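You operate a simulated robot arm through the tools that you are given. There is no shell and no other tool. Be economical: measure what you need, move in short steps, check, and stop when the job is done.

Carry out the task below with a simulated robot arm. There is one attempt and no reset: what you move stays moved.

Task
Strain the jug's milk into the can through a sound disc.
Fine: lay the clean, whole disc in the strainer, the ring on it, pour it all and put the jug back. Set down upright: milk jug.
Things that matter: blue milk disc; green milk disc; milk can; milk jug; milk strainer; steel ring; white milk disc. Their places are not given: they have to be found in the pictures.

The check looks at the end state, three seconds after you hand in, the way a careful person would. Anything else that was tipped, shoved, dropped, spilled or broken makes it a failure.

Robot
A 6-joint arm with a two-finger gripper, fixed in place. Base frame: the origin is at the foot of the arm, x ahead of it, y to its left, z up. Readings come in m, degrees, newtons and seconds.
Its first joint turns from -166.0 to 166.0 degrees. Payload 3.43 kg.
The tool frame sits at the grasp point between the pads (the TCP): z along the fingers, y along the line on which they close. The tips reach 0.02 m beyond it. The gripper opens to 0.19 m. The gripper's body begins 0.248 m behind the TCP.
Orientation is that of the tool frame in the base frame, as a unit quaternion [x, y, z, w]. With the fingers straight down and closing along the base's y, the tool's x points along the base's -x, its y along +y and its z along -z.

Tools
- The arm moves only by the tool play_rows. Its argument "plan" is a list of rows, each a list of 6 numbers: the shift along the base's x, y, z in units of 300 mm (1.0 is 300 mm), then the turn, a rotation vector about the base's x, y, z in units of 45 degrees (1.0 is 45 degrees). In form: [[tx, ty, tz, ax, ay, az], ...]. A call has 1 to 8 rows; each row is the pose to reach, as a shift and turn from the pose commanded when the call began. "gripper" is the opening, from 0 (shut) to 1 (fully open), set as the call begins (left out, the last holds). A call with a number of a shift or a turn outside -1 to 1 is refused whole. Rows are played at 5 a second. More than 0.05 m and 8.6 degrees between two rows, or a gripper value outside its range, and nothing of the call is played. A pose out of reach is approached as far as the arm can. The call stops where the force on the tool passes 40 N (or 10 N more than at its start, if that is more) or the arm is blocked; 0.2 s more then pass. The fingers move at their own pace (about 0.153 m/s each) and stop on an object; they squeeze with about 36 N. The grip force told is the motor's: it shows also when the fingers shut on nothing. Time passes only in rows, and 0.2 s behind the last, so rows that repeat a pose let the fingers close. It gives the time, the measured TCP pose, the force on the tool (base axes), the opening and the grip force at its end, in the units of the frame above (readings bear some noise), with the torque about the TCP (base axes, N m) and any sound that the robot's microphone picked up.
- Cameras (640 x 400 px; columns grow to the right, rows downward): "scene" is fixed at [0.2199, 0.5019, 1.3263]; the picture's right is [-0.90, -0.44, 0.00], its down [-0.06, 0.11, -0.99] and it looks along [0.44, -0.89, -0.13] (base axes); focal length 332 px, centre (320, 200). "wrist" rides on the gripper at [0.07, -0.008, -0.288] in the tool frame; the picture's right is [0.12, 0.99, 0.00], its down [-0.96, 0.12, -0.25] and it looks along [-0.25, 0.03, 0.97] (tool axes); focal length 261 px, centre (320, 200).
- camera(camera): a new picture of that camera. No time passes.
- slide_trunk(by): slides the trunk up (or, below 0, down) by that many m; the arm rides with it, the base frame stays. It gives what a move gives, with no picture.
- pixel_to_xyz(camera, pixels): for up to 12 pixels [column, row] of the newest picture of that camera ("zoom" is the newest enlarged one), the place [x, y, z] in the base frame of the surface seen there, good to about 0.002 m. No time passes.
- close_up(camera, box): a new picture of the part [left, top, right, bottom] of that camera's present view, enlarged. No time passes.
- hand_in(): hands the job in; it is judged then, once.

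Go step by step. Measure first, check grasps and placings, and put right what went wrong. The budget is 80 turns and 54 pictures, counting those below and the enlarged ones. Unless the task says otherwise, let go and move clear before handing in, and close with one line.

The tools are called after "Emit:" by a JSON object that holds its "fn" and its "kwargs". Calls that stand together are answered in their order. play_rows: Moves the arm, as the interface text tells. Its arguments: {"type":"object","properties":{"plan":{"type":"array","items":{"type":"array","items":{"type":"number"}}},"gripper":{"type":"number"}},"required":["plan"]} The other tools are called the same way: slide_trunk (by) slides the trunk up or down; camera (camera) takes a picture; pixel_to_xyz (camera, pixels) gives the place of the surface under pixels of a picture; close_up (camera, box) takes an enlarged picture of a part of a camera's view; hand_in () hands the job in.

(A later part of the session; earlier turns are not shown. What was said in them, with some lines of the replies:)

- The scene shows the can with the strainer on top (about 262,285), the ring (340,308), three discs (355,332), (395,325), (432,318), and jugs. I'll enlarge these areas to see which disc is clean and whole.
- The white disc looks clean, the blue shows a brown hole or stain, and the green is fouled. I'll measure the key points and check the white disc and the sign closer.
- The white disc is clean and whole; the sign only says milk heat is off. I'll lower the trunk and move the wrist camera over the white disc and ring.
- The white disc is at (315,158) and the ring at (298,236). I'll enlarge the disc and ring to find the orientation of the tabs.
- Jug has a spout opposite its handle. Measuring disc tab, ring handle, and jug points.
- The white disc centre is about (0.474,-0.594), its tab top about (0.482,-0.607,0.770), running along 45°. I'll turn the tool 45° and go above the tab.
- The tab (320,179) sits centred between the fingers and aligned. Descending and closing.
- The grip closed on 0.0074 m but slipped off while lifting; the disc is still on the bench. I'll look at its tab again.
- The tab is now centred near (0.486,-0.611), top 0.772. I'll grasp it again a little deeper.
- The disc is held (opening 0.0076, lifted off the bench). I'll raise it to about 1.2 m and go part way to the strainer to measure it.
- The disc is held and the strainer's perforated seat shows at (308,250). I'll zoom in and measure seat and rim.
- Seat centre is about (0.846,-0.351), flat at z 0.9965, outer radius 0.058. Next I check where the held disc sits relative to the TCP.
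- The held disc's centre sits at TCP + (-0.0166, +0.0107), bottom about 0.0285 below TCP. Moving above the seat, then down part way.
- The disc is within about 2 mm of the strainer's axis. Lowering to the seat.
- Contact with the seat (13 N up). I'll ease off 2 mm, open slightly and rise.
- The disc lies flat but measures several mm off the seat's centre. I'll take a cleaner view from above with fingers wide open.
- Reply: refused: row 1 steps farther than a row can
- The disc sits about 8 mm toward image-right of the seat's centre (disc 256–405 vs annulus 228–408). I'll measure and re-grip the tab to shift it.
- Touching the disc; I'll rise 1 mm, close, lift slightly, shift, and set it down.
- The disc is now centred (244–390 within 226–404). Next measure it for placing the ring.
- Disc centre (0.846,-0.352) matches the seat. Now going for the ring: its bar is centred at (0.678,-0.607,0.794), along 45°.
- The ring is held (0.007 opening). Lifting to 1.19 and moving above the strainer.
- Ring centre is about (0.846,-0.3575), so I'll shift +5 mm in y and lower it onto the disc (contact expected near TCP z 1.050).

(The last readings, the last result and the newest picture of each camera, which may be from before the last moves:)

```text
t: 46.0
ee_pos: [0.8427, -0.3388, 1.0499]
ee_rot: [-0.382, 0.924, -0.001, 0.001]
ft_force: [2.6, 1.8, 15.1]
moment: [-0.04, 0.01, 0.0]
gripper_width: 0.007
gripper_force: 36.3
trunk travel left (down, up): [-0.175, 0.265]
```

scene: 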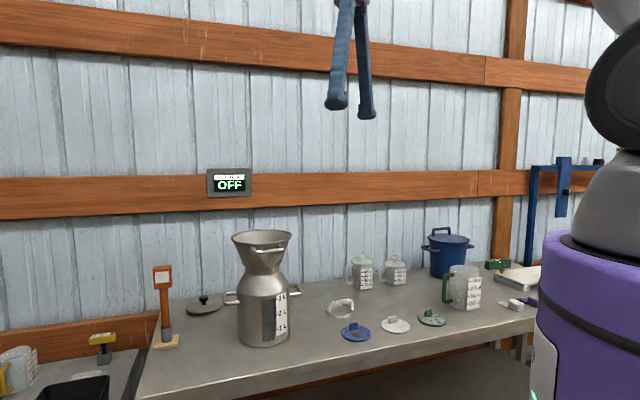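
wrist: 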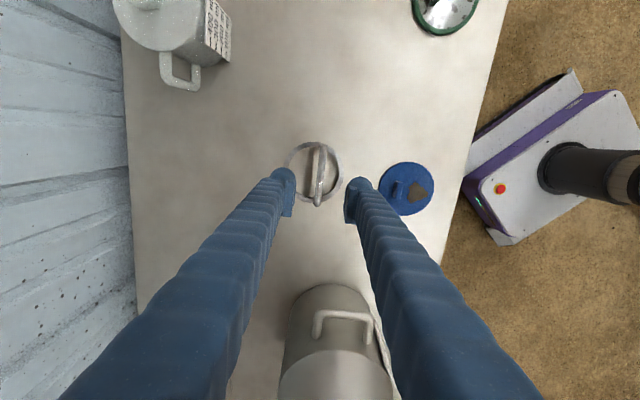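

Contact at TCP z 1.050, as expected for the ring on the disc. Easing off, opening, rising and checking.

Emit:
{"fn": "play_rows", "kwargs": {"plan": [[0, 0, 0.012, 0, 0, 0], [0, 0, 0.012, 0, 0, 0]]}}

Emit:
{"fn": "play_rows", "kwargs": {"plan": [[0, 0, 0, 0, 0, 0], [0, 0, 0, 0, 0, 0], [0, 0, 0.08, 0, 0, 0], [0, 0, 0.2, 0, 0, 0], [0, 0, 0.34, 0, 0, 0], [0, -0.05, 0.48, 0, 0, 0], [0, -0.12, 0.55, 0, 0, 0]], "gripper": 0.12}}

Emit:
{"fn": "play_rows", "kwargs": {"plan": [[0, 0, 0, 0, 0, 0], [0, 0, 0, 0, 0, 0], [0, 0, 0, 0, 0, 0]], "gripper": 1}}

Emit:
{"fn": "close_up", "kwargs": {"camera": "wrist", "box": [250, 110, 410, 250]}}

```text
t: 46.6
ee_pos: [0.8418, -0.3396, 1.0499]
ee_rot: [-0.383, 0.924, 0.0, -0.002]
ft_force: [0.2, -0.2, -1.2]
moment: [-0.02, 0.06, -0.02]
gripper_width: 0.0069
gripper_force: 36.5
trunk travel left (down, up): [-0.175, 0.265]
```

```text
t: 48.2
ee_pos: [0.8425, -0.376, 1.2131]
ee_rot: [-0.383, 0.924, 0.001, -0.001]
ft_force: [-0.3, 0.2, -1.7]
moment: [0.08, 0.04, 0.01]
gripper_width: 0.023
gripper_force: 0.0
trunk travel left (down, up): [-0.175, 0.265]
```

```text
t: 49.0
ee_pos: [0.8417, -0.3756, 1.2147]
ee_rot: [-0.382, 0.924, 0.0, 0.0]
ft_force: [0.3, 0.3, 0.6]
moment: [-0.01, 0.01, -0.01]
gripper_width: 0.19
gripper_force: 0.0
trunk travel left (down, up): [-0.175, 0.265]
```

```text
2.86 times, centred on (330, 180) of wrist
```

zoom: 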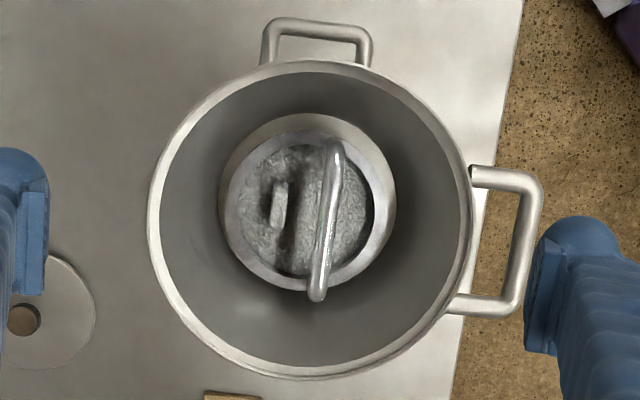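

The ring lies on the disc in the strainer. Now for the jug: centre ≈ (0.2675,-0.879), spout toward (-0.7,-0.7), handle opposite, so I'll grip the body across label/back with the tool pitched about 40° below horizontal from the handle side. Moving to a pre-pose.

Emit:
{"fn": "play_rows", "kwargs": {"plan": [[-0.1, -0.09, 0, 0, 0, 0], [-0.2, -0.18, 0, 0, 0, 0], [-0.31, -0.27, 0, 0, 0, 0], [-0.42, -0.36, 0, 0, 0, 0], [-0.53, -0.45, 0, 0, 0, 0], [-0.64, -0.54, 0, 0, 0, 0], [-0.73, -0.63, 0, 0, 0, 0], [-0.73, -0.63, 0, 0, 0, 0]]}}

Emit:
{"fn": "play_rows", "kwargs": {"plan": [[-0.1, -0.09, -0.05, -0.11, 0.11, 0], [-0.21, -0.18, -0.1, -0.22, 0.22, 0], [-0.32, -0.27, -0.15, -0.33, 0.33, 0], [-0.43, -0.36, -0.2, -0.44, 0.44, 0], [-0.54, -0.45, -0.24, -0.55, 0.55, 0], [-0.65, -0.54, -0.28, -0.66, 0.66, 0], [-0.74, -0.62, -0.33, -0.7856, 0.7856, 0], [-0.74, -0.62, -0.33, -0.7856, 0.7856, 0]]}}

Emit:
{"fn": "camera", "kwargs": {"camera": "wrist"}}

Emit:
{"fn": "camera", "kwargs": {"camera": "scene"}}

```text
t: 50.8
ee_pos: [0.6221, -0.5638, 1.2149]
ee_rot: [-0.383, 0.924, 0.0, 0.0]
ft_force: [0.1, -0.6, -1.3]
moment: [0.1, -0.05, 0.03]
gripper_width: 0.19
gripper_force: 0.1
trunk travel left (down, up): [-0.175, 0.265]
```

```text
t: 52.6
ee_pos: [0.3999, -0.7509, 1.1178]
ee_rot: [-0.348, 0.837, -0.163, -0.39]
ft_force: [-0.6, -0.5, -0.2]
moment: [-0.03, 0.07, -0.02]
gripper_width: 0.1902
gripper_force: 0.1
trunk travel left (down, up): [-0.175, 0.265]
```

```text
23 pictures are left
```

wrist: 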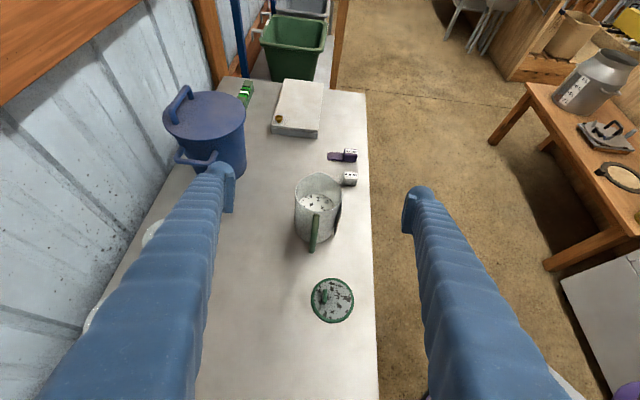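

```text
22 pictures are left
```

scene: 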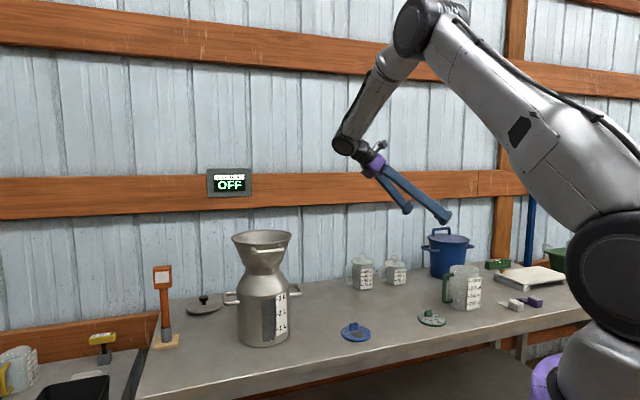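

The view is along the spout axis: jug at (318,208), its handle facing the gripper. I'll zoom in and measure.

Emit:
{"fn": "close_up", "kwargs": {"camera": "wrist", "box": [270, 150, 370, 260]}}

```text
3.64 times, centred on (320, 205) of wrist
```

zoom: 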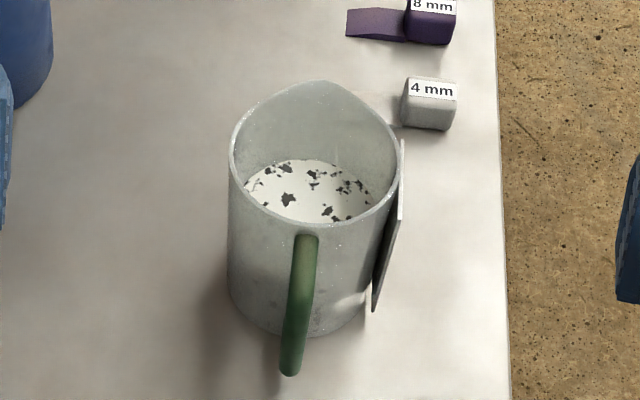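

Emit:
{"fn": "pixel_to_xyz", "kwargs": {"camera": "zoom", "pixels": [[231, 160], [399, 165], [320, 82], [308, 232], [305, 245], [291, 370], [230, 270], [374, 308], [401, 145], [388, 230], [430, 110], [300, 195]]}}

```text
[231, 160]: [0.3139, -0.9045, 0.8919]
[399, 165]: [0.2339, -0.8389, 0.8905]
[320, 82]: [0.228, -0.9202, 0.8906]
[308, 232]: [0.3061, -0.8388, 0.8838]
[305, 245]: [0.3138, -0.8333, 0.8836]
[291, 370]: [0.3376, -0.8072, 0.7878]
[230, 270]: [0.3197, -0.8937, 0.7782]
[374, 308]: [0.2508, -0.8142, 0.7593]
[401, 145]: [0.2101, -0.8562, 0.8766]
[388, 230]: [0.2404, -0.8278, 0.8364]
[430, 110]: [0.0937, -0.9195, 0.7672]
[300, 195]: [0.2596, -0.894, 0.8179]
```

Grip target: TCP (0.2675,-0.8738,0.812), width about 0.109. Moving to the pre-grasp 0.15 m back along the tool axis, then in.

Emit:
{"fn": "play_rows", "kwargs": {"plan": [[-0.034, -0.028, -0.14, 0, 0, 0], [-0.07, -0.056, -0.28, 0, 0, 0], [-0.11, -0.09, -0.42, 0, 0, 0], [-0.14, -0.115, -0.56, 0, 0, 0], [-0.17, -0.139, -0.698, 0, 0, 0], [-0.17, -0.139, -0.698, 0, 0, 0]]}}

Emit:
{"fn": "camera", "kwargs": {"camera": "wrist"}}

```text
t: 54.0
ee_pos: [0.3492, -0.7935, 0.9068]
ee_rot: [-0.347, 0.838, -0.161, -0.39]
ft_force: [-0.6, 0.0, 0.2]
moment: [0.01, 0.02, -0.05]
gripper_width: 0.1902
gripper_force: 0.0
trunk travel left (down, up): [-0.175, 0.265]
```

```text
20 pictures are left
```

wrist: 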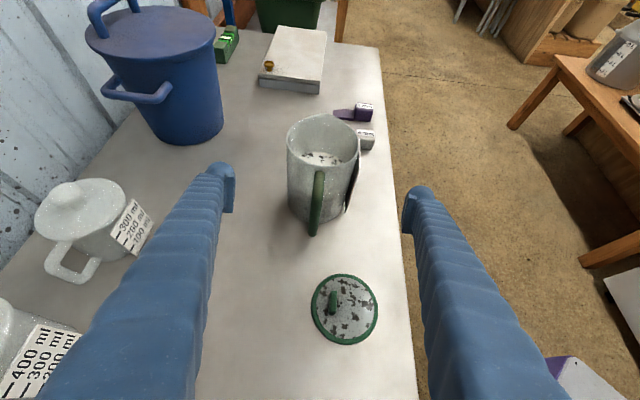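

Jug is centred between the fingers with clear paths. Advancing.

Emit:
{"fn": "play_rows", "kwargs": {"plan": [[-0.055, -0.053, -0.063, 0, 0, 0], [-0.11, -0.107, -0.126, 0, 0, 0], [-0.163, -0.16, -0.19, 0, 0, 0], [-0.218, -0.214, -0.253, 0, 0, 0], [-0.272, -0.268, -0.316, 0, 0, 0], [-0.272, -0.268, -0.316, 0, 0, 0]]}}

Emit:
{"fn": "camera", "kwargs": {"camera": "wrist"}}

```text
t: 55.4
ee_pos: [0.2703, -0.8738, 0.8122]
ee_rot: [-0.347, 0.837, -0.161, -0.39]
ft_force: [-0.6, 0.1, 0.5]
moment: [0.0, -0.03, -0.03]
gripper_width: 0.1901
gripper_force: 0.0
trunk travel left (down, up): [-0.175, 0.265]
```

```text
19 pictures are left
```

wrist: 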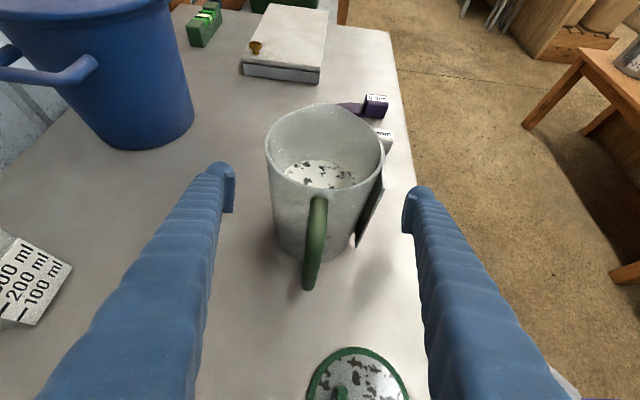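

Well placed; the jug is ~3 mm toward image-right, so I'll nudge that way and close.

Emit:
{"fn": "play_rows", "kwargs": {"plan": [[-0.007, 0.006, 0, 0, 0, 0], [-0.007, 0.006, 0, 0, 0, 0]]}}

Emit:
{"fn": "play_rows", "kwargs": {"plan": [[0, 0, 0, 0, 0, 0], [0, 0, 0, 0, 0, 0], [0, 0, 0, 0, 0, 0], [0, 0, 0, 0, 0, 0]], "gripper": 0}}

Emit:
{"fn": "play_rows", "kwargs": {"plan": [[0, 0, 0.02, 0, 0, 0], [0, 0, 0.06, 0, 0, 0], [0, 0, 0.1, 0, 0, 0], [0, 0, 0.14, 0, 0, 0]]}}

Emit:
{"fn": "camera", "kwargs": {"camera": "wrist"}}

```text
t: 56.0
ee_pos: [0.2668, -0.8711, 0.8128]
ee_rot: [-0.347, 0.837, -0.161, -0.391]
ft_force: [0.1, 0.2, -0.5]
moment: [0.02, 0.01, 0.03]
gripper_width: 0.1901
gripper_force: 0.1
trunk travel left (down, up): [-0.175, 0.265]
```

```text
t: 57.0
ee_pos: [0.2673, -0.8714, 0.8121]
ee_rot: [-0.348, 0.837, -0.162, -0.391]
ft_force: [2.7, -1.6, 2.5]
moment: [0.24, 0.15, -0.02]
gripper_width: 0.1095
gripper_force: 35.9
trunk travel left (down, up): [-0.175, 0.265]
```

```text
t: 58.0
ee_pos: [0.267, -0.8711, 0.8538]
ee_rot: [-0.346, 0.838, -0.161, -0.391]
ft_force: [0.5, 0.4, -7.5]
moment: [-0.06, 0.01, 0.04]
gripper_width: 0.1097
gripper_force: 35.4
trunk travel left (down, up): [-0.175, 0.265]
```

```text
18 pictures are left
```

wrist: 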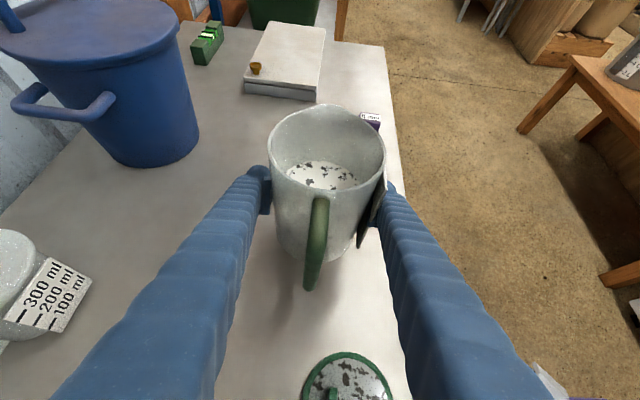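

The jug is held upright (7.5 N, opening 0.1097). I'll lift it with the trunk, then the arm.

Emit:
{"fn": "slide_trunk", "kwargs": {"by": 0.2}}

Emit:
{"fn": "play_rows", "kwargs": {"plan": [[0, 0, 0.05, 0, 0, 0], [0, 0, 0.15, 0, 0, 0], [0, 0, 0.25, 0, 0, 0], [0, 0, 0.35, 0, 0, 0], [0, 0, 0.45, 0, 0, 0], [0, 0, 0.55, 0, 0, 0], [0, 0, 0.62, 0, 0, 0], [0, 0, 0.65, 0, 0, 0]]}}

```text
t: 60.1
ee_pos: [0.2679, -0.8722, 1.0533]
ee_rot: [-0.347, 0.837, -0.161, -0.391]
ft_force: [0.3, -0.4, -8.1]
moment: [-0.05, 0.05, 0.0]
gripper_width: 0.1094
gripper_force: 36.2
trunk travel left (down, up): [-0.375, 0.065]
```

```text
t: 61.9
ee_pos: [0.2676, -0.8722, 1.2487]
ee_rot: [-0.347, 0.837, -0.161, -0.391]
ft_force: [0.6, -0.2, -7.7]
moment: [-0.09, 0.04, 0.03]
gripper_width: 0.1092
gripper_force: 35.7
trunk travel left (down, up): [-0.375, 0.065]
```

Moving with the jug upright toward the strainer, yawing 45° on the way so the spout will point along -y.

Emit:
{"fn": "play_rows", "kwargs": {"plan": [[0.04, 0.045, 0, 0, 0, 0.02], [0.12, 0.134, 0, 0, 0, 0.06], [0.21, 0.235, 0, 0, 0, 0.11], [0.3, 0.336, 0, 0, 0, 0.16], [0.39, 0.437, 0, 0, 0, 0.2], [0.48, 0.537, 0, 0, 0, 0.25], [0.57, 0.638, 0, 0, 0, 0.3], [0.637, 0.713, 0, 0, 0, 0.333]]}}

Emit:
{"fn": "play_rows", "kwargs": {"plan": [[0.04, 0.045, 0, 0, 0, 0.02], [0.12, 0.134, 0, 0, 0, 0.06], [0.21, 0.235, 0, 0, 0, 0.11], [0.3, 0.336, 0, 0, 0, 0.16], [0.39, 0.437, 0, 0, 0, 0.2], [0.48, 0.537, 0, 0, 0, 0.25], [0.57, 0.638, 0, 0, 0, 0.3], [0.637, 0.713, 0, 0, 0, 0.333]]}}

Emit:
{"fn": "camera", "kwargs": {"camera": "scene"}}

```text
t: 63.7
ee_pos: [0.4583, -0.6587, 1.2467]
ee_rot: [-0.454, 0.784, -0.212, -0.366]
ft_force: [0.7, 0.5, -7.3]
moment: [-0.08, 0.05, -0.02]
gripper_width: 0.1095
gripper_force: 36.0
trunk travel left (down, up): [-0.375, 0.065]
```

```text
t: 65.5
ee_pos: [0.6498, -0.4417, 1.2486]
ee_rot: [-0.552, 0.718, -0.257, -0.335]
ft_force: [-0.6, -0.3, -7.7]
moment: [-0.07, 0.04, 0.0]
gripper_width: 0.1093
gripper_force: 35.9
trunk travel left (down, up): [-0.375, 0.065]
```

```text
17 pictures are left
```

scene: 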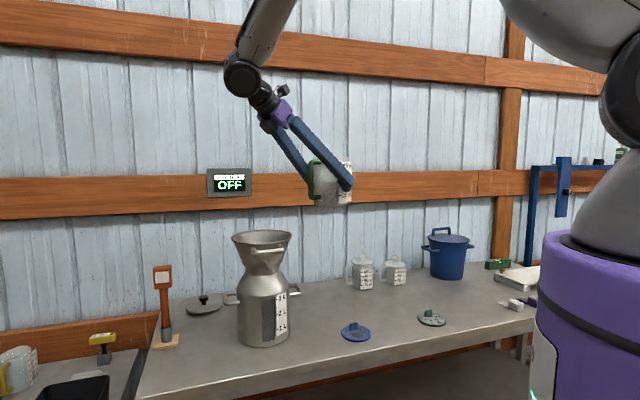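

Emit:
{"fn": "play_rows", "kwargs": {"plan": [[0.04, 0.045, 0, 0, 0, 0.02], [0.12, 0.134, 0, 0, 0, 0.06], [0.21, 0.235, 0, 0, 0, 0.11], [0.3, 0.336, 0, 0, 0, 0.16], [0.39, 0.437, 0, 0, 0, 0.2], [0.48, 0.537, 0, 0, 0, 0.25], [0.57, 0.638, 0, 0, 0, 0.3], [0.637, 0.706, 0, 0, 0, 0.334]]}}

Emit:
{"fn": "camera", "kwargs": {"camera": "wrist"}}

Emit:
{"fn": "camera", "kwargs": {"camera": "scene"}}

```text
t: 67.3
ee_pos: [0.8427, -0.2304, 1.2493]
ee_rot: [-0.641, 0.641, -0.298, -0.299]
ft_force: [0.0, 0.0, -6.8]
moment: [-0.08, 0.0, 0.0]
gripper_width: 0.1091
gripper_force: 35.8
trunk travel left (down, up): [-0.375, 0.065]
```

```text
16 pictures are left
```

wrist: 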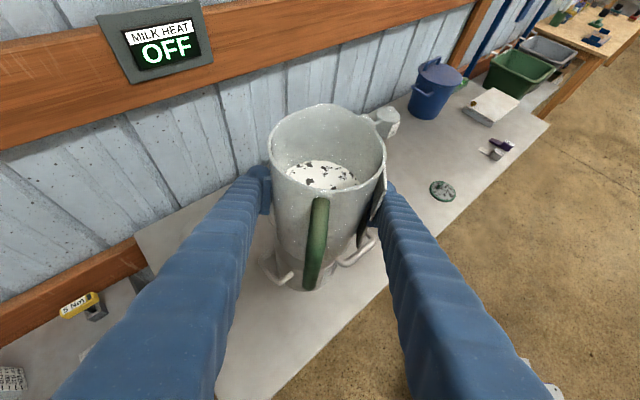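

```text
15 pictures are left
```

scene: 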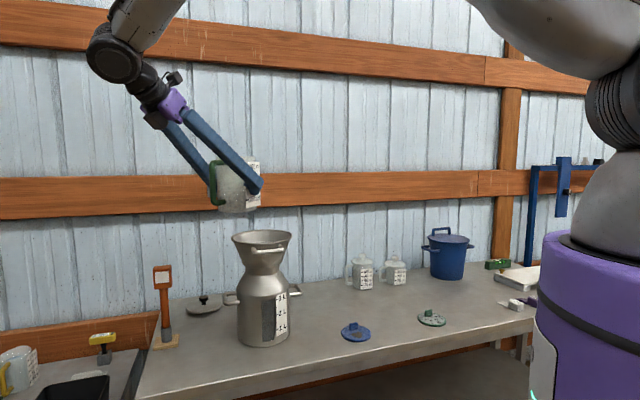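

Everything is set up: the spout faces the strainer. Tilt first to 40° (before milk reaches the lip), bringing the spout over the strainer.

Emit:
{"fn": "play_rows", "kwargs": {"plan": [[0, 0.002, -0.03, 0.14, 0, 0], [0, 0.004, -0.07, 0.28, 0, 0], [0, 0.006, -0.11, 0.43, 0, 0], [0, 0.008, -0.15, 0.58, 0, 0], [0, 0.01, -0.19, 0.73, 0, 0], [0, 0.012, -0.23, 0.889, 0, 0], [0, 0.012, -0.23, 0.889, 0, 0]]}}

Emit:
{"fn": "camera", "kwargs": {"camera": "scene"}}

Emit:
{"fn": "camera", "kwargs": {"camera": "wrist"}}

```text
t: 68.9
ee_pos: [0.8408, -0.228, 1.1786]
ee_rot: [-0.704, 0.705, -0.06, -0.061]
ft_force: [-0.3, -0.4, -7.9]
moment: [-0.08, -0.04, 0.01]
gripper_width: 0.1089
gripper_force: 35.8
trunk travel left (down, up): [-0.375, 0.065]
```

```text
14 pictures are left
```

scene: 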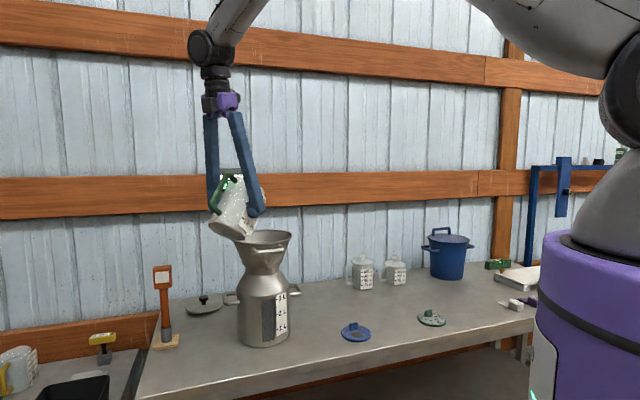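

```text
13 pictures are left
```

wrist: 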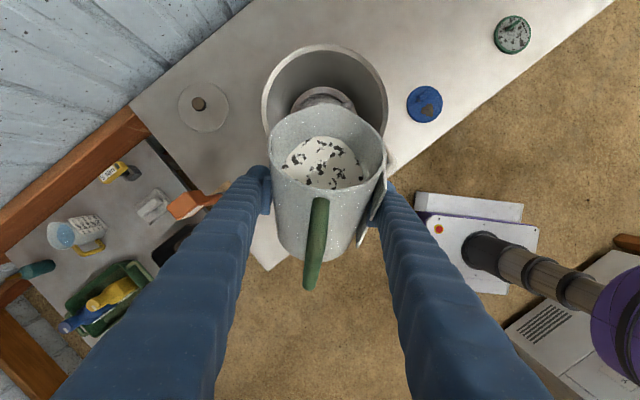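

The spout (330,108) points into the strainer (centre about 325,95). A quick check of spout and rim coordinates.

Emit:
{"fn": "pixel_to_xyz", "kwargs": {"camera": "wrist", "pixels": [[328, 109], [333, 109], [383, 150], [268, 150], [266, 100], [386, 100], [325, 46], [320, 160]]}}

```text
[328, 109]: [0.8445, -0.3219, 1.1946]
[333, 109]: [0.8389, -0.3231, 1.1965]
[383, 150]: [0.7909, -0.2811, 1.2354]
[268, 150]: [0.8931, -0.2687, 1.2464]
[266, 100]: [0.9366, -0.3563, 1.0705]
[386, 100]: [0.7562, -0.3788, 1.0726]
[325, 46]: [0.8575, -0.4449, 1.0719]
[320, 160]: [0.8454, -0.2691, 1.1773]
```

Model and measurement agree (spout at 0.843,-0.322,1.196). Now pouring slowly from 40° to 60°.

Emit:
{"fn": "play_rows", "kwargs": {"plan": [[0, -0.002, -0.015, 0.056, 0, 0], [0, -0.004, -0.03, 0.111, 0, 0], [0, -0.006, -0.045, 0.167, 0, 0], [0, -0.008, -0.055, 0.222, 0, 0], [0, -0.012, -0.054, 0.278, 0, 0], [0, -0.017, -0.053, 0.333, 0, 0], [0, -0.022, -0.051, 0.389, 0, 0], [0, -0.027, -0.049, 0.444, 0, 0]]}}

Emit:
{"fn": "camera", "kwargs": {"camera": "wrist"}}

```text
t: 70.7
ee_pos: [0.8407, -0.2365, 1.1647]
ee_rot: [-0.703, 0.705, 0.062, 0.062]
ft_force: [0.4, -0.1, -5.4]
moment: [-0.03, 0.0, 0.01]
gripper_width: 0.1091
gripper_force: 35.4
trunk travel left (down, up): [-0.375, 0.065]
```

```text
12 pictures are left
```

wrist: 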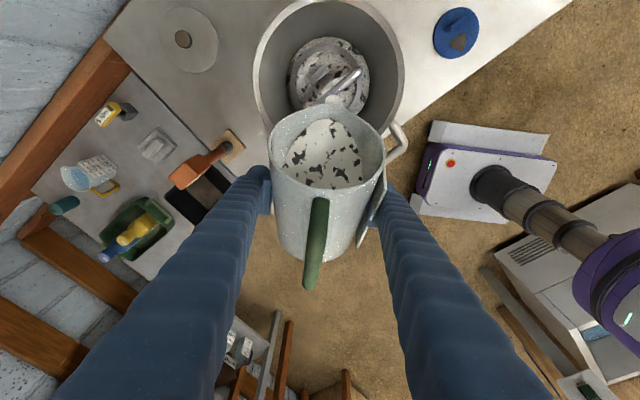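

Milk is landing in the strainer within its rim; weight fell to 5.4 N. I'll let it run a moment, then tilt on to 80°.

Emit:
{"fn": "play_rows", "kwargs": {"plan": [[0, 0, 0, 0, 0, 0], [0, 0, 0, 0, 0, 0], [0, 0, 0, 0, 0, 0], [0, 0, 0, 0, 0, 0], [0, 0, 0, 0, 0, 0], [0, 0, 0, 0, 0, 0], [0, 0, 0, 0, 0, 0], [0, 0, 0, 0, 0, 0]]}}

Emit:
{"fn": "play_rows", "kwargs": {"plan": [[0, -0.003, 0.01, 0.056, 0, 0], [0, -0.006, 0.02, 0.111, 0, 0], [0, -0.01, 0.03, 0.167, 0, 0], [0, -0.013, 0.04, 0.222, 0, 0], [0, -0.019, 0.052, 0.278, 0, 0], [0, -0.025, 0.064, 0.333, 0, 0], [0, -0.031, 0.076, 0.389, 0, 0], [0, -0.037, 0.087, 0.444, 0, 0]]}}

Emit:
{"fn": "camera", "kwargs": {"camera": "wrist"}}

```text
t: 72.5
ee_pos: [0.8408, -0.2364, 1.1643]
ee_rot: [0.705, -0.704, -0.062, -0.061]
ft_force: [-0.2, 0.1, -4.7]
moment: [-0.11, -0.01, -0.01]
gripper_width: 0.1086
gripper_force: 36.3
trunk travel left (down, up): [-0.375, 0.065]
```

```text
t: 74.3
ee_pos: [0.8426, -0.2473, 1.1906]
ee_rot: [-0.682, 0.684, 0.183, 0.184]
ft_force: [-0.1, 0.2, -2.4]
moment: [-0.04, -0.02, 0.02]
gripper_width: 0.1085
gripper_force: 36.4
trunk travel left (down, up): [-0.375, 0.065]
```

```text
11 pictures are left
```

wrist: 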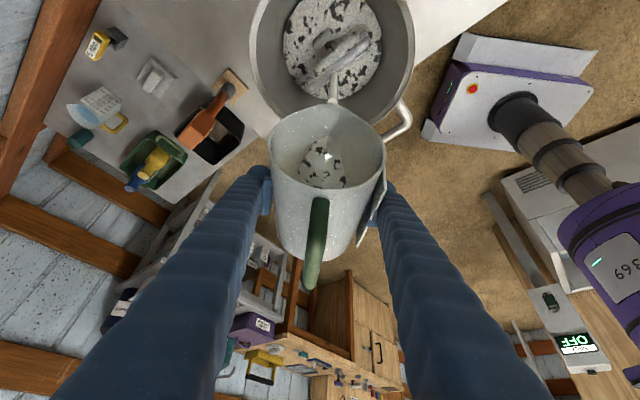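

Milk stream still falls inside the strainer and is draining through. Continue to 100°.

Emit:
{"fn": "play_rows", "kwargs": {"plan": [[0, 0, 0, 0, 0, 0], [0, 0, 0, 0, 0, 0], [0, 0, 0, 0, 0, 0], [0, 0, 0, 0, 0, 0], [0, 0, 0, 0, 0, 0]]}}

Emit:
{"fn": "play_rows", "kwargs": {"plan": [[0, -0.007, 0.012, 0.056, 0, 0], [0, -0.014, 0.025, 0.111, 0, 0], [0, -0.022, 0.037, 0.167, 0, 0], [0, -0.03, 0.05, 0.222, 0, 0], [0, -0.04, 0.061, 0.278, 0, 0], [0, -0.05, 0.072, 0.333, 0, 0], [0, -0.06, 0.083, 0.389, 0, 0], [0, -0.07, 0.093, 0.444, 0, 0]]}}

Emit:
{"fn": "play_rows", "kwargs": {"plan": [[0, -0.013, 0.01, 0.07, 0, 0], [0, -0.025, 0.02, 0.14, 0, 0], [0, -0.04, 0.03, 0.21, 0, 0], [0, -0.055, 0.038, 0.28, 0, 0], [0, -0.07, 0.045, 0.333, 0, 0], [0, -0.07, 0.045, 0.333, 0, 0], [0, -0.07, 0.045, 0.333, 0, 0], [0, -0.07, 0.045, 0.333, 0, 0]]}}

Emit:
{"fn": "camera", "kwargs": {"camera": "wrist"}}

Emit:
{"fn": "camera", "kwargs": {"camera": "scene"}}

```text
t: 75.5
ee_pos: [0.8413, -0.2473, 1.1919]
ee_rot: [-0.683, 0.683, 0.184, 0.182]
ft_force: [0.3, -0.5, -2.3]
moment: [-0.03, -0.04, 0.02]
gripper_width: 0.1085
gripper_force: 35.8
trunk travel left (down, up): [-0.375, 0.065]
```

```text
t: 77.3
ee_pos: [0.841, -0.2688, 1.2187]
ee_rot: [-0.641, 0.641, 0.299, 0.298]
ft_force: [0.8, 1.4, -1.8]
moment: [0.02, 0.04, -0.02]
gripper_width: 0.1085
gripper_force: 36.2
trunk travel left (down, up): [-0.375, 0.065]
```

```text
t: 79.1
ee_pos: [0.8008, -0.2507, 1.227]
ee_rot: [-0.595, 0.598, 0.377, 0.381]
ft_force: [0.4, -0.2, -2.0]
moment: [-0.04, -0.01, -0.03]
gripper_width: 0.1083
gripper_force: 35.7
out of reach, approached as far as the arm can: row 1, 2, 3, 4, 5, 6, 7, 8
trunk travel left (down, up): [-0.375, 0.065]
```

```text
10 pictures are left
```

wrist: 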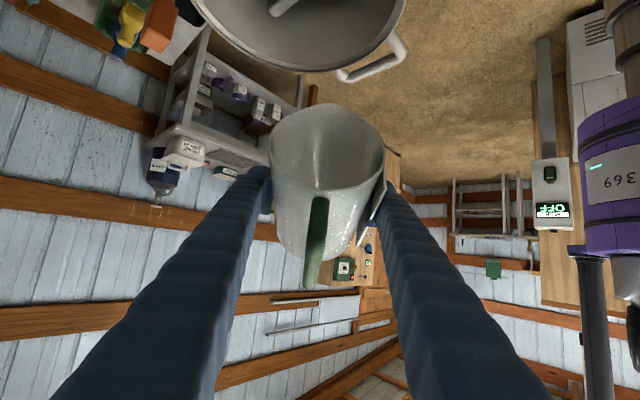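

```text
9 pictures are left
```

scene: 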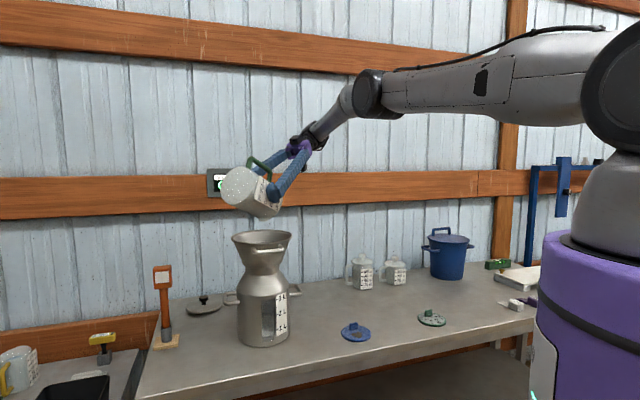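

The arm hit its reach limit at about 115° of tilt, but the jug looks empty (weight settled at about 2 N). A close look inside the jug and at the strainer.

Emit:
{"fn": "close_up", "kwargs": {"camera": "wrist", "box": [180, 0, 420, 190]}}

```text
2.11 times, centred on (300, 95) of wrist
```

zoom: 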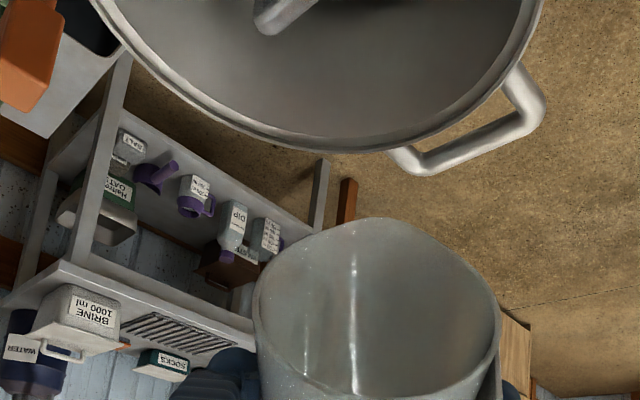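

The jug is empty. Reversing the tilt along the same path.

Emit:
{"fn": "play_rows", "kwargs": {"plan": [[0, 0.015, -0.008, -0.07, 0, 0], [0, 0.03, -0.016, -0.14, 0, 0], [0, 0.045, -0.025, -0.21, 0, 0], [0, 0.06, -0.035, -0.28, 0, 0], [0, 0.07, -0.045, -0.333, 0, 0], [0, 0.07, -0.045, -0.333, 0, 0]]}}

```text
t: 80.5
ee_pos: [0.8005, -0.231, 1.2121]
ee_rot: [-0.641, 0.641, 0.299, 0.298]
ft_force: [-0.3, -0.6, -0.7]
moment: [-0.02, 0.01, 0.03]
gripper_width: 0.1084
gripper_force: 35.9
trunk travel left (down, up): [-0.375, 0.065]
```

Emit:
{"fn": "play_rows", "kwargs": {"plan": [[0, 0, 0.01, -0.16, 0, 0], [0, 0, 0.03, -0.33, 0, 0], [0, 0, 0.06, -0.5, 0, 0], [0, 0, 0.09, -0.67, 0, 0], [0, 0, 0.12, -0.84, 0, 0], [0, 0, 0.133, -1, 0, 0]]}}

Emit:
{"fn": "play_rows", "kwargs": {"plan": [[0, 0, 0, -0.16, 0, 0], [0, 0, 0, -0.33, 0, 0], [0, 0, 0, -0.5, 0, 0], [0, 0, 0, -0.67, 0, 0], [0, 0, 0, -0.84, 0, 0], [0, 0, 0, -1, 0, 0]]}}

Emit:
{"fn": "play_rows", "kwargs": {"plan": [[0, 0, 0, -0.11, 0, 0], [0, 0, 0, -0.222, 0, 0], [0, 0, 0, -0.222, 0, 0]]}}

Emit:
{"fn": "camera", "kwargs": {"camera": "scene"}}

```text
t: 81.9
ee_pos: [0.8004, -0.2292, 1.2539]
ee_rot: [-0.706, 0.707, 0.03, 0.029]
ft_force: [-0.2, 0.8, -1.4]
moment: [-0.17, 0.0, 0.01]
gripper_width: 0.1079
gripper_force: 35.9
trunk travel left (down, up): [-0.375, 0.065]
```

```text
t: 83.3
ee_pos: [0.8022, -0.229, 1.2536]
ee_rot: [0.664, -0.664, 0.243, 0.244]
ft_force: [1.1, 0.0, -2.1]
moment: [-0.17, 0.07, -0.05]
gripper_width: 0.1081
gripper_force: 36.4
trunk travel left (down, up): [-0.375, 0.065]
```

```text
t: 84.1
ee_pos: [0.8017, -0.2317, 1.2528]
ee_rot: [0.641, -0.641, 0.299, 0.299]
ft_force: [0.4, -0.1, -1.6]
moment: [0.06, 0.02, 0.0]
gripper_width: 0.1078
gripper_force: 36.0
trunk travel left (down, up): [-0.375, 0.065]
```

```text
7 pictures are left
```

scene: 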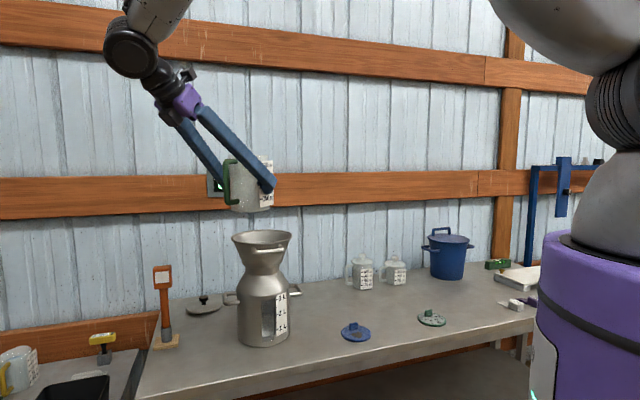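

Jug upright again. Returning it along the same route.

Emit:
{"fn": "play_rows", "kwargs": {"plan": [[-0.04, -0.045, 0, 0, 0, -0.02], [-0.12, -0.14, 0, 0, 0, -0.06], [-0.2, -0.24, 0, 0, 0, -0.11], [-0.28, -0.34, 0, 0, 0, -0.16], [-0.36, -0.44, 0, 0, 0, -0.2], [-0.45, -0.54, 0, 0, 0, -0.25], [-0.53, -0.635, 0, 0, 0, -0.3], [-0.594, -0.711, 0, 0, 0, -0.334]]}}

Emit:
{"fn": "play_rows", "kwargs": {"plan": [[-0.04, -0.045, 0, 0, 0, -0.02], [-0.12, -0.14, 0, 0, 0, -0.06], [-0.2, -0.24, 0, 0, 0, -0.11], [-0.28, -0.34, 0, 0, 0, -0.16], [-0.36, -0.44, 0, 0, 0, -0.2], [-0.45, -0.54, 0, 0, 0, -0.25], [-0.53, -0.635, 0, 0, 0, -0.3], [-0.594, -0.711, 0, 0, 0, -0.333]]}}

Emit:
{"fn": "play_rows", "kwargs": {"plan": [[-0.04, -0.045, 0, 0, 0, -0.02], [-0.12, -0.14, 0, 0, 0, -0.06], [-0.2, -0.24, 0, 0, 0, -0.11], [-0.28, -0.34, 0, 0, 0, -0.16], [-0.36, -0.44, 0, 0, 0, -0.2], [-0.45, -0.54, 0, 0, 0, -0.25], [-0.53, -0.635, 0, 0, 0, -0.3], [-0.594, -0.711, 0, 0, 0, -0.333]]}}

```text
t: 85.9
ee_pos: [0.621, -0.4436, 1.2523]
ee_rot: [-0.551, 0.719, -0.256, -0.336]
ft_force: [-1.0, -0.4, -1.9]
moment: [0.03, -0.04, 0.02]
gripper_width: 0.1078
gripper_force: 35.5
trunk travel left (down, up): [-0.375, 0.065]
```

```text
t: 87.7
ee_pos: [0.4445, -0.6561, 1.2542]
ee_rot: [-0.454, 0.785, -0.212, -0.366]
ft_force: [0.8, -0.6, -1.3]
moment: [0.01, -0.01, 0.01]
gripper_width: 0.1077
gripper_force: 35.5
trunk travel left (down, up): [-0.375, 0.065]
```

```text
t: 89.5
ee_pos: [0.2654, -0.8729, 1.2572]
ee_rot: [-0.347, 0.837, -0.162, -0.39]
ft_force: [-0.4, 0.0, -1.6]
moment: [0.02, -0.05, -0.03]
gripper_width: 0.1076
gripper_force: 35.6
trunk travel left (down, up): [-0.375, 0.065]
```

Above its original place. Lowering: trunk first, then arm.

Emit:
{"fn": "slide_trunk", "kwargs": {"by": -0.2}}

Emit:
{"fn": "play_rows", "kwargs": {"plan": [[0, 0, -0.1, 0, 0, 0], [0, 0, -0.22, 0, 0, 0], [0, 0, -0.34, 0, 0, 0], [0, 0, -0.46, 0, 0, 0], [0, 0, -0.58, 0, 0, 0], [0, 0, -0.68, 0, 0, 0], [0, 0, -0.74, 0, 0, 0], [0, 0, -0.74, 0, 0, 0]]}}

Emit:
{"fn": "camera", "kwargs": {"camera": "wrist"}}

```text
t: 91.7
ee_pos: [0.2665, -0.8712, 1.0574]
ee_rot: [-0.347, 0.837, -0.162, -0.391]
ft_force: [0.1, -0.6, -1.1]
moment: [-0.02, -0.01, 0.02]
gripper_width: 0.1076
gripper_force: 35.4
trunk travel left (down, up): [-0.175, 0.265]
```

```text
t: 93.5
ee_pos: [0.2659, -0.8707, 0.8344]
ee_rot: [-0.346, 0.838, -0.161, -0.391]
ft_force: [-0.4, -0.5, -1.7]
moment: [0.04, 0.03, -0.02]
gripper_width: 0.1078
gripper_force: 36.2
trunk travel left (down, up): [-0.175, 0.265]
```

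```text
6 pictures are left
```

wrist: 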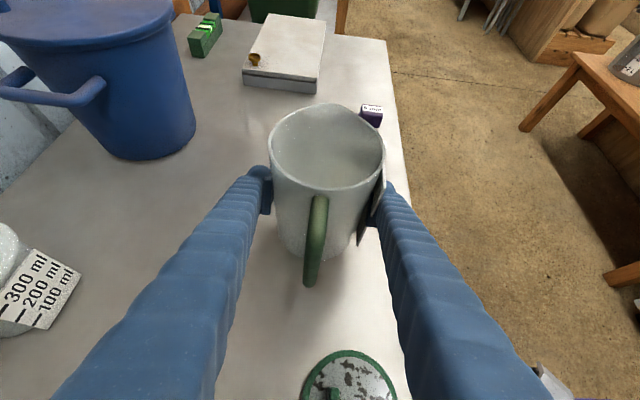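

Jug is hanging level about 2 cm above its spot. Lowering gently to contact.

Emit:
{"fn": "play_rows", "kwargs": {"plan": [[0, 0, -0.02, 0, 0, 0], [0, 0, -0.04, 0, 0, 0], [0, 0, -0.055, 0, 0, 0], [0, 0, -0.065, 0, 0, 0], [0, 0, -0.069, 0, 0, 0]]}}

Emit:
{"fn": "play_rows", "kwargs": {"plan": [[0, 0, -0.004, 0, 0, 0], [0, 0, -0.007, 0, 0, 0], [0, 0, -0.007, 0, 0, 0]]}}

```text
t: 94.7
ee_pos: [0.2654, -0.8707, 0.8143]
ee_rot: [-0.347, 0.837, -0.162, -0.391]
ft_force: [-0.1, 1.3, 1.3]
moment: [0.09, -0.06, 0.05]
gripper_width: 0.1076
gripper_force: 36.2
trunk travel left (down, up): [-0.175, 0.265]
```

```text
t: 95.5
ee_pos: [0.2657, -0.8706, 0.8156]
ee_rot: [-0.347, 0.837, -0.163, -0.391]
ft_force: [-0.1, -0.1, 15.3]
moment: [0.26, -0.73, -0.03]
gripper_width: 0.1072
gripper_force: 36.0
trunk travel left (down, up): [-0.175, 0.265]
```

Contact with the bench. Ease up, then open and back out along the tool axis.

Emit:
{"fn": "play_rows", "kwargs": {"plan": [[0, 0, 0.006, 0, 0, 0], [0, 0, 0.006, 0, 0, 0]]}}

Emit:
{"fn": "play_rows", "kwargs": {"plan": [[0, 0, 0, 0, 0, 0], [0, 0, 0, 0, 0, 0], [0, 0, 0, 0, 0, 0], [0, 0, 0, 0, 0, 0]], "gripper": 1}}

Emit:
{"fn": "play_rows", "kwargs": {"plan": [[0.055, 0.053, 0.063, 0, 0, 0], [0.11, 0.107, 0.126, 0, 0, 0], [0.163, 0.16, 0.19, 0, 0, 0], [0.218, 0.214, 0.253, 0, 0, 0], [0.272, 0.268, 0.316, 0, 0, 0], [0.31, 0.3, 0.45, 0, 0, 0], [0.34, 0.33, 0.6, 0, 0, 0]]}}

Emit:
{"fn": "camera", "kwargs": {"camera": "wrist"}}

```text
t: 96.1
ee_pos: [0.2657, -0.8704, 0.8147]
ee_rot: [-0.347, 0.837, -0.162, -0.391]
ft_force: [-0.3, -2.4, 6.2]
moment: [-0.3, -0.41, -0.13]
gripper_width: 0.1076
gripper_force: 36.1
trunk travel left (down, up): [-0.175, 0.265]
```

```text
t: 97.1
ee_pos: [0.2661, -0.8708, 0.8147]
ee_rot: [-0.346, 0.837, -0.161, -0.392]
ft_force: [0.6, 0.5, -0.5]
moment: [0.01, 0.01, 0.0]
gripper_width: 0.1901
gripper_force: 0.1
trunk travel left (down, up): [-0.175, 0.265]
```

```text
t: 98.7
ee_pos: [0.3673, -0.7703, 0.9959]
ee_rot: [-0.347, 0.837, -0.161, -0.391]
ft_force: [-0.1, -0.4, -0.3]
moment: [0.03, 0.01, -0.02]
gripper_width: 0.1901
gripper_force: 0.1
trunk travel left (down, up): [-0.175, 0.265]
```

```text
5 pictures are left
```

wrist: 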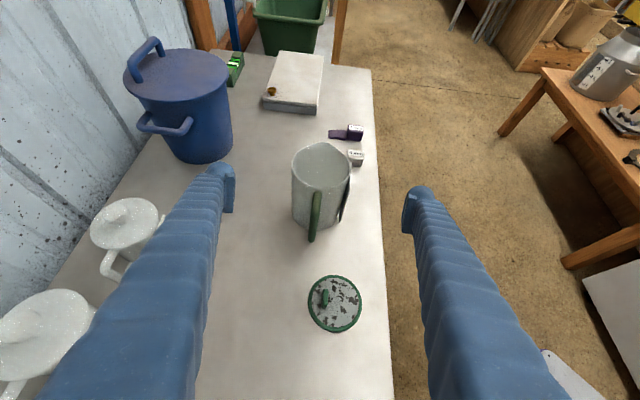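

The jug stands upright at its original place, empty. I'll rise clear and look at the strainer and can in the scene.

Emit:
{"fn": "play_rows", "kwargs": {"plan": [[0.02, 0.04, 0.14, 0, 0, 0], [0.04, 0.08, 0.28, 0, 0, 0], [0.06, 0.12, 0.42, 0, 0, 0], [0.08, 0.16, 0.56, 0, 0, 0], [0.1, 0.2, 0.7, 0, 0, 0], [0.1, 0.2, 0.7, 0, 0, 0]]}}

Emit:
{"fn": "camera", "kwargs": {"camera": "scene"}}

Emit:
{"fn": "close_up", "kwargs": {"camera": "scene", "box": [180, 220, 340, 350]}}

```text
t: 100.1
ee_pos: [0.3983, -0.7119, 1.2044]
ee_rot: [-0.346, 0.837, -0.162, -0.392]
ft_force: [-0.5, 0.8, 0.4]
moment: [-0.04, -0.01, 0.03]
gripper_width: 0.1902
gripper_force: 0.3
trunk travel left (down, up): [-0.175, 0.265]
```

```text
4 pictures are left
```

scene: 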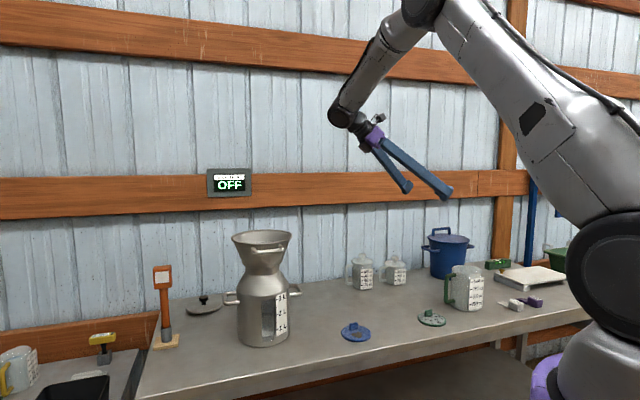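

```text
3.08 times, centred on (260, 285) of scene
```

zoom: 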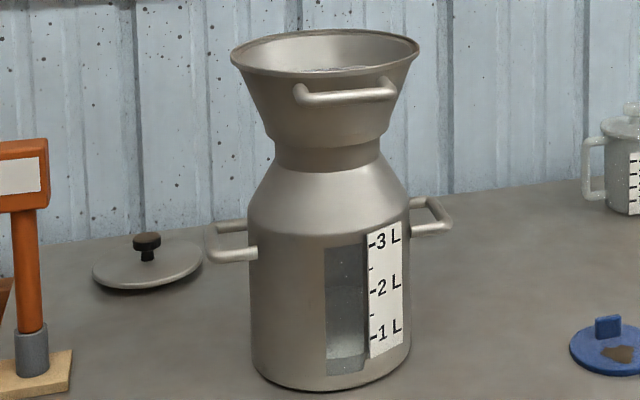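

The can's sight window shows milk just above the bottom (about 0.6 L), with no spill visible. The jug is upright at its place and the arm is clear. Handing in.

Emit:
{"fn": "hand_in", "kwargs": {}}

```text
The job is handed in.
```

I strained the milk into the can through the white disc with the ring on it. The empty jug is back upright in its place, and no spill shows in the last pictures.
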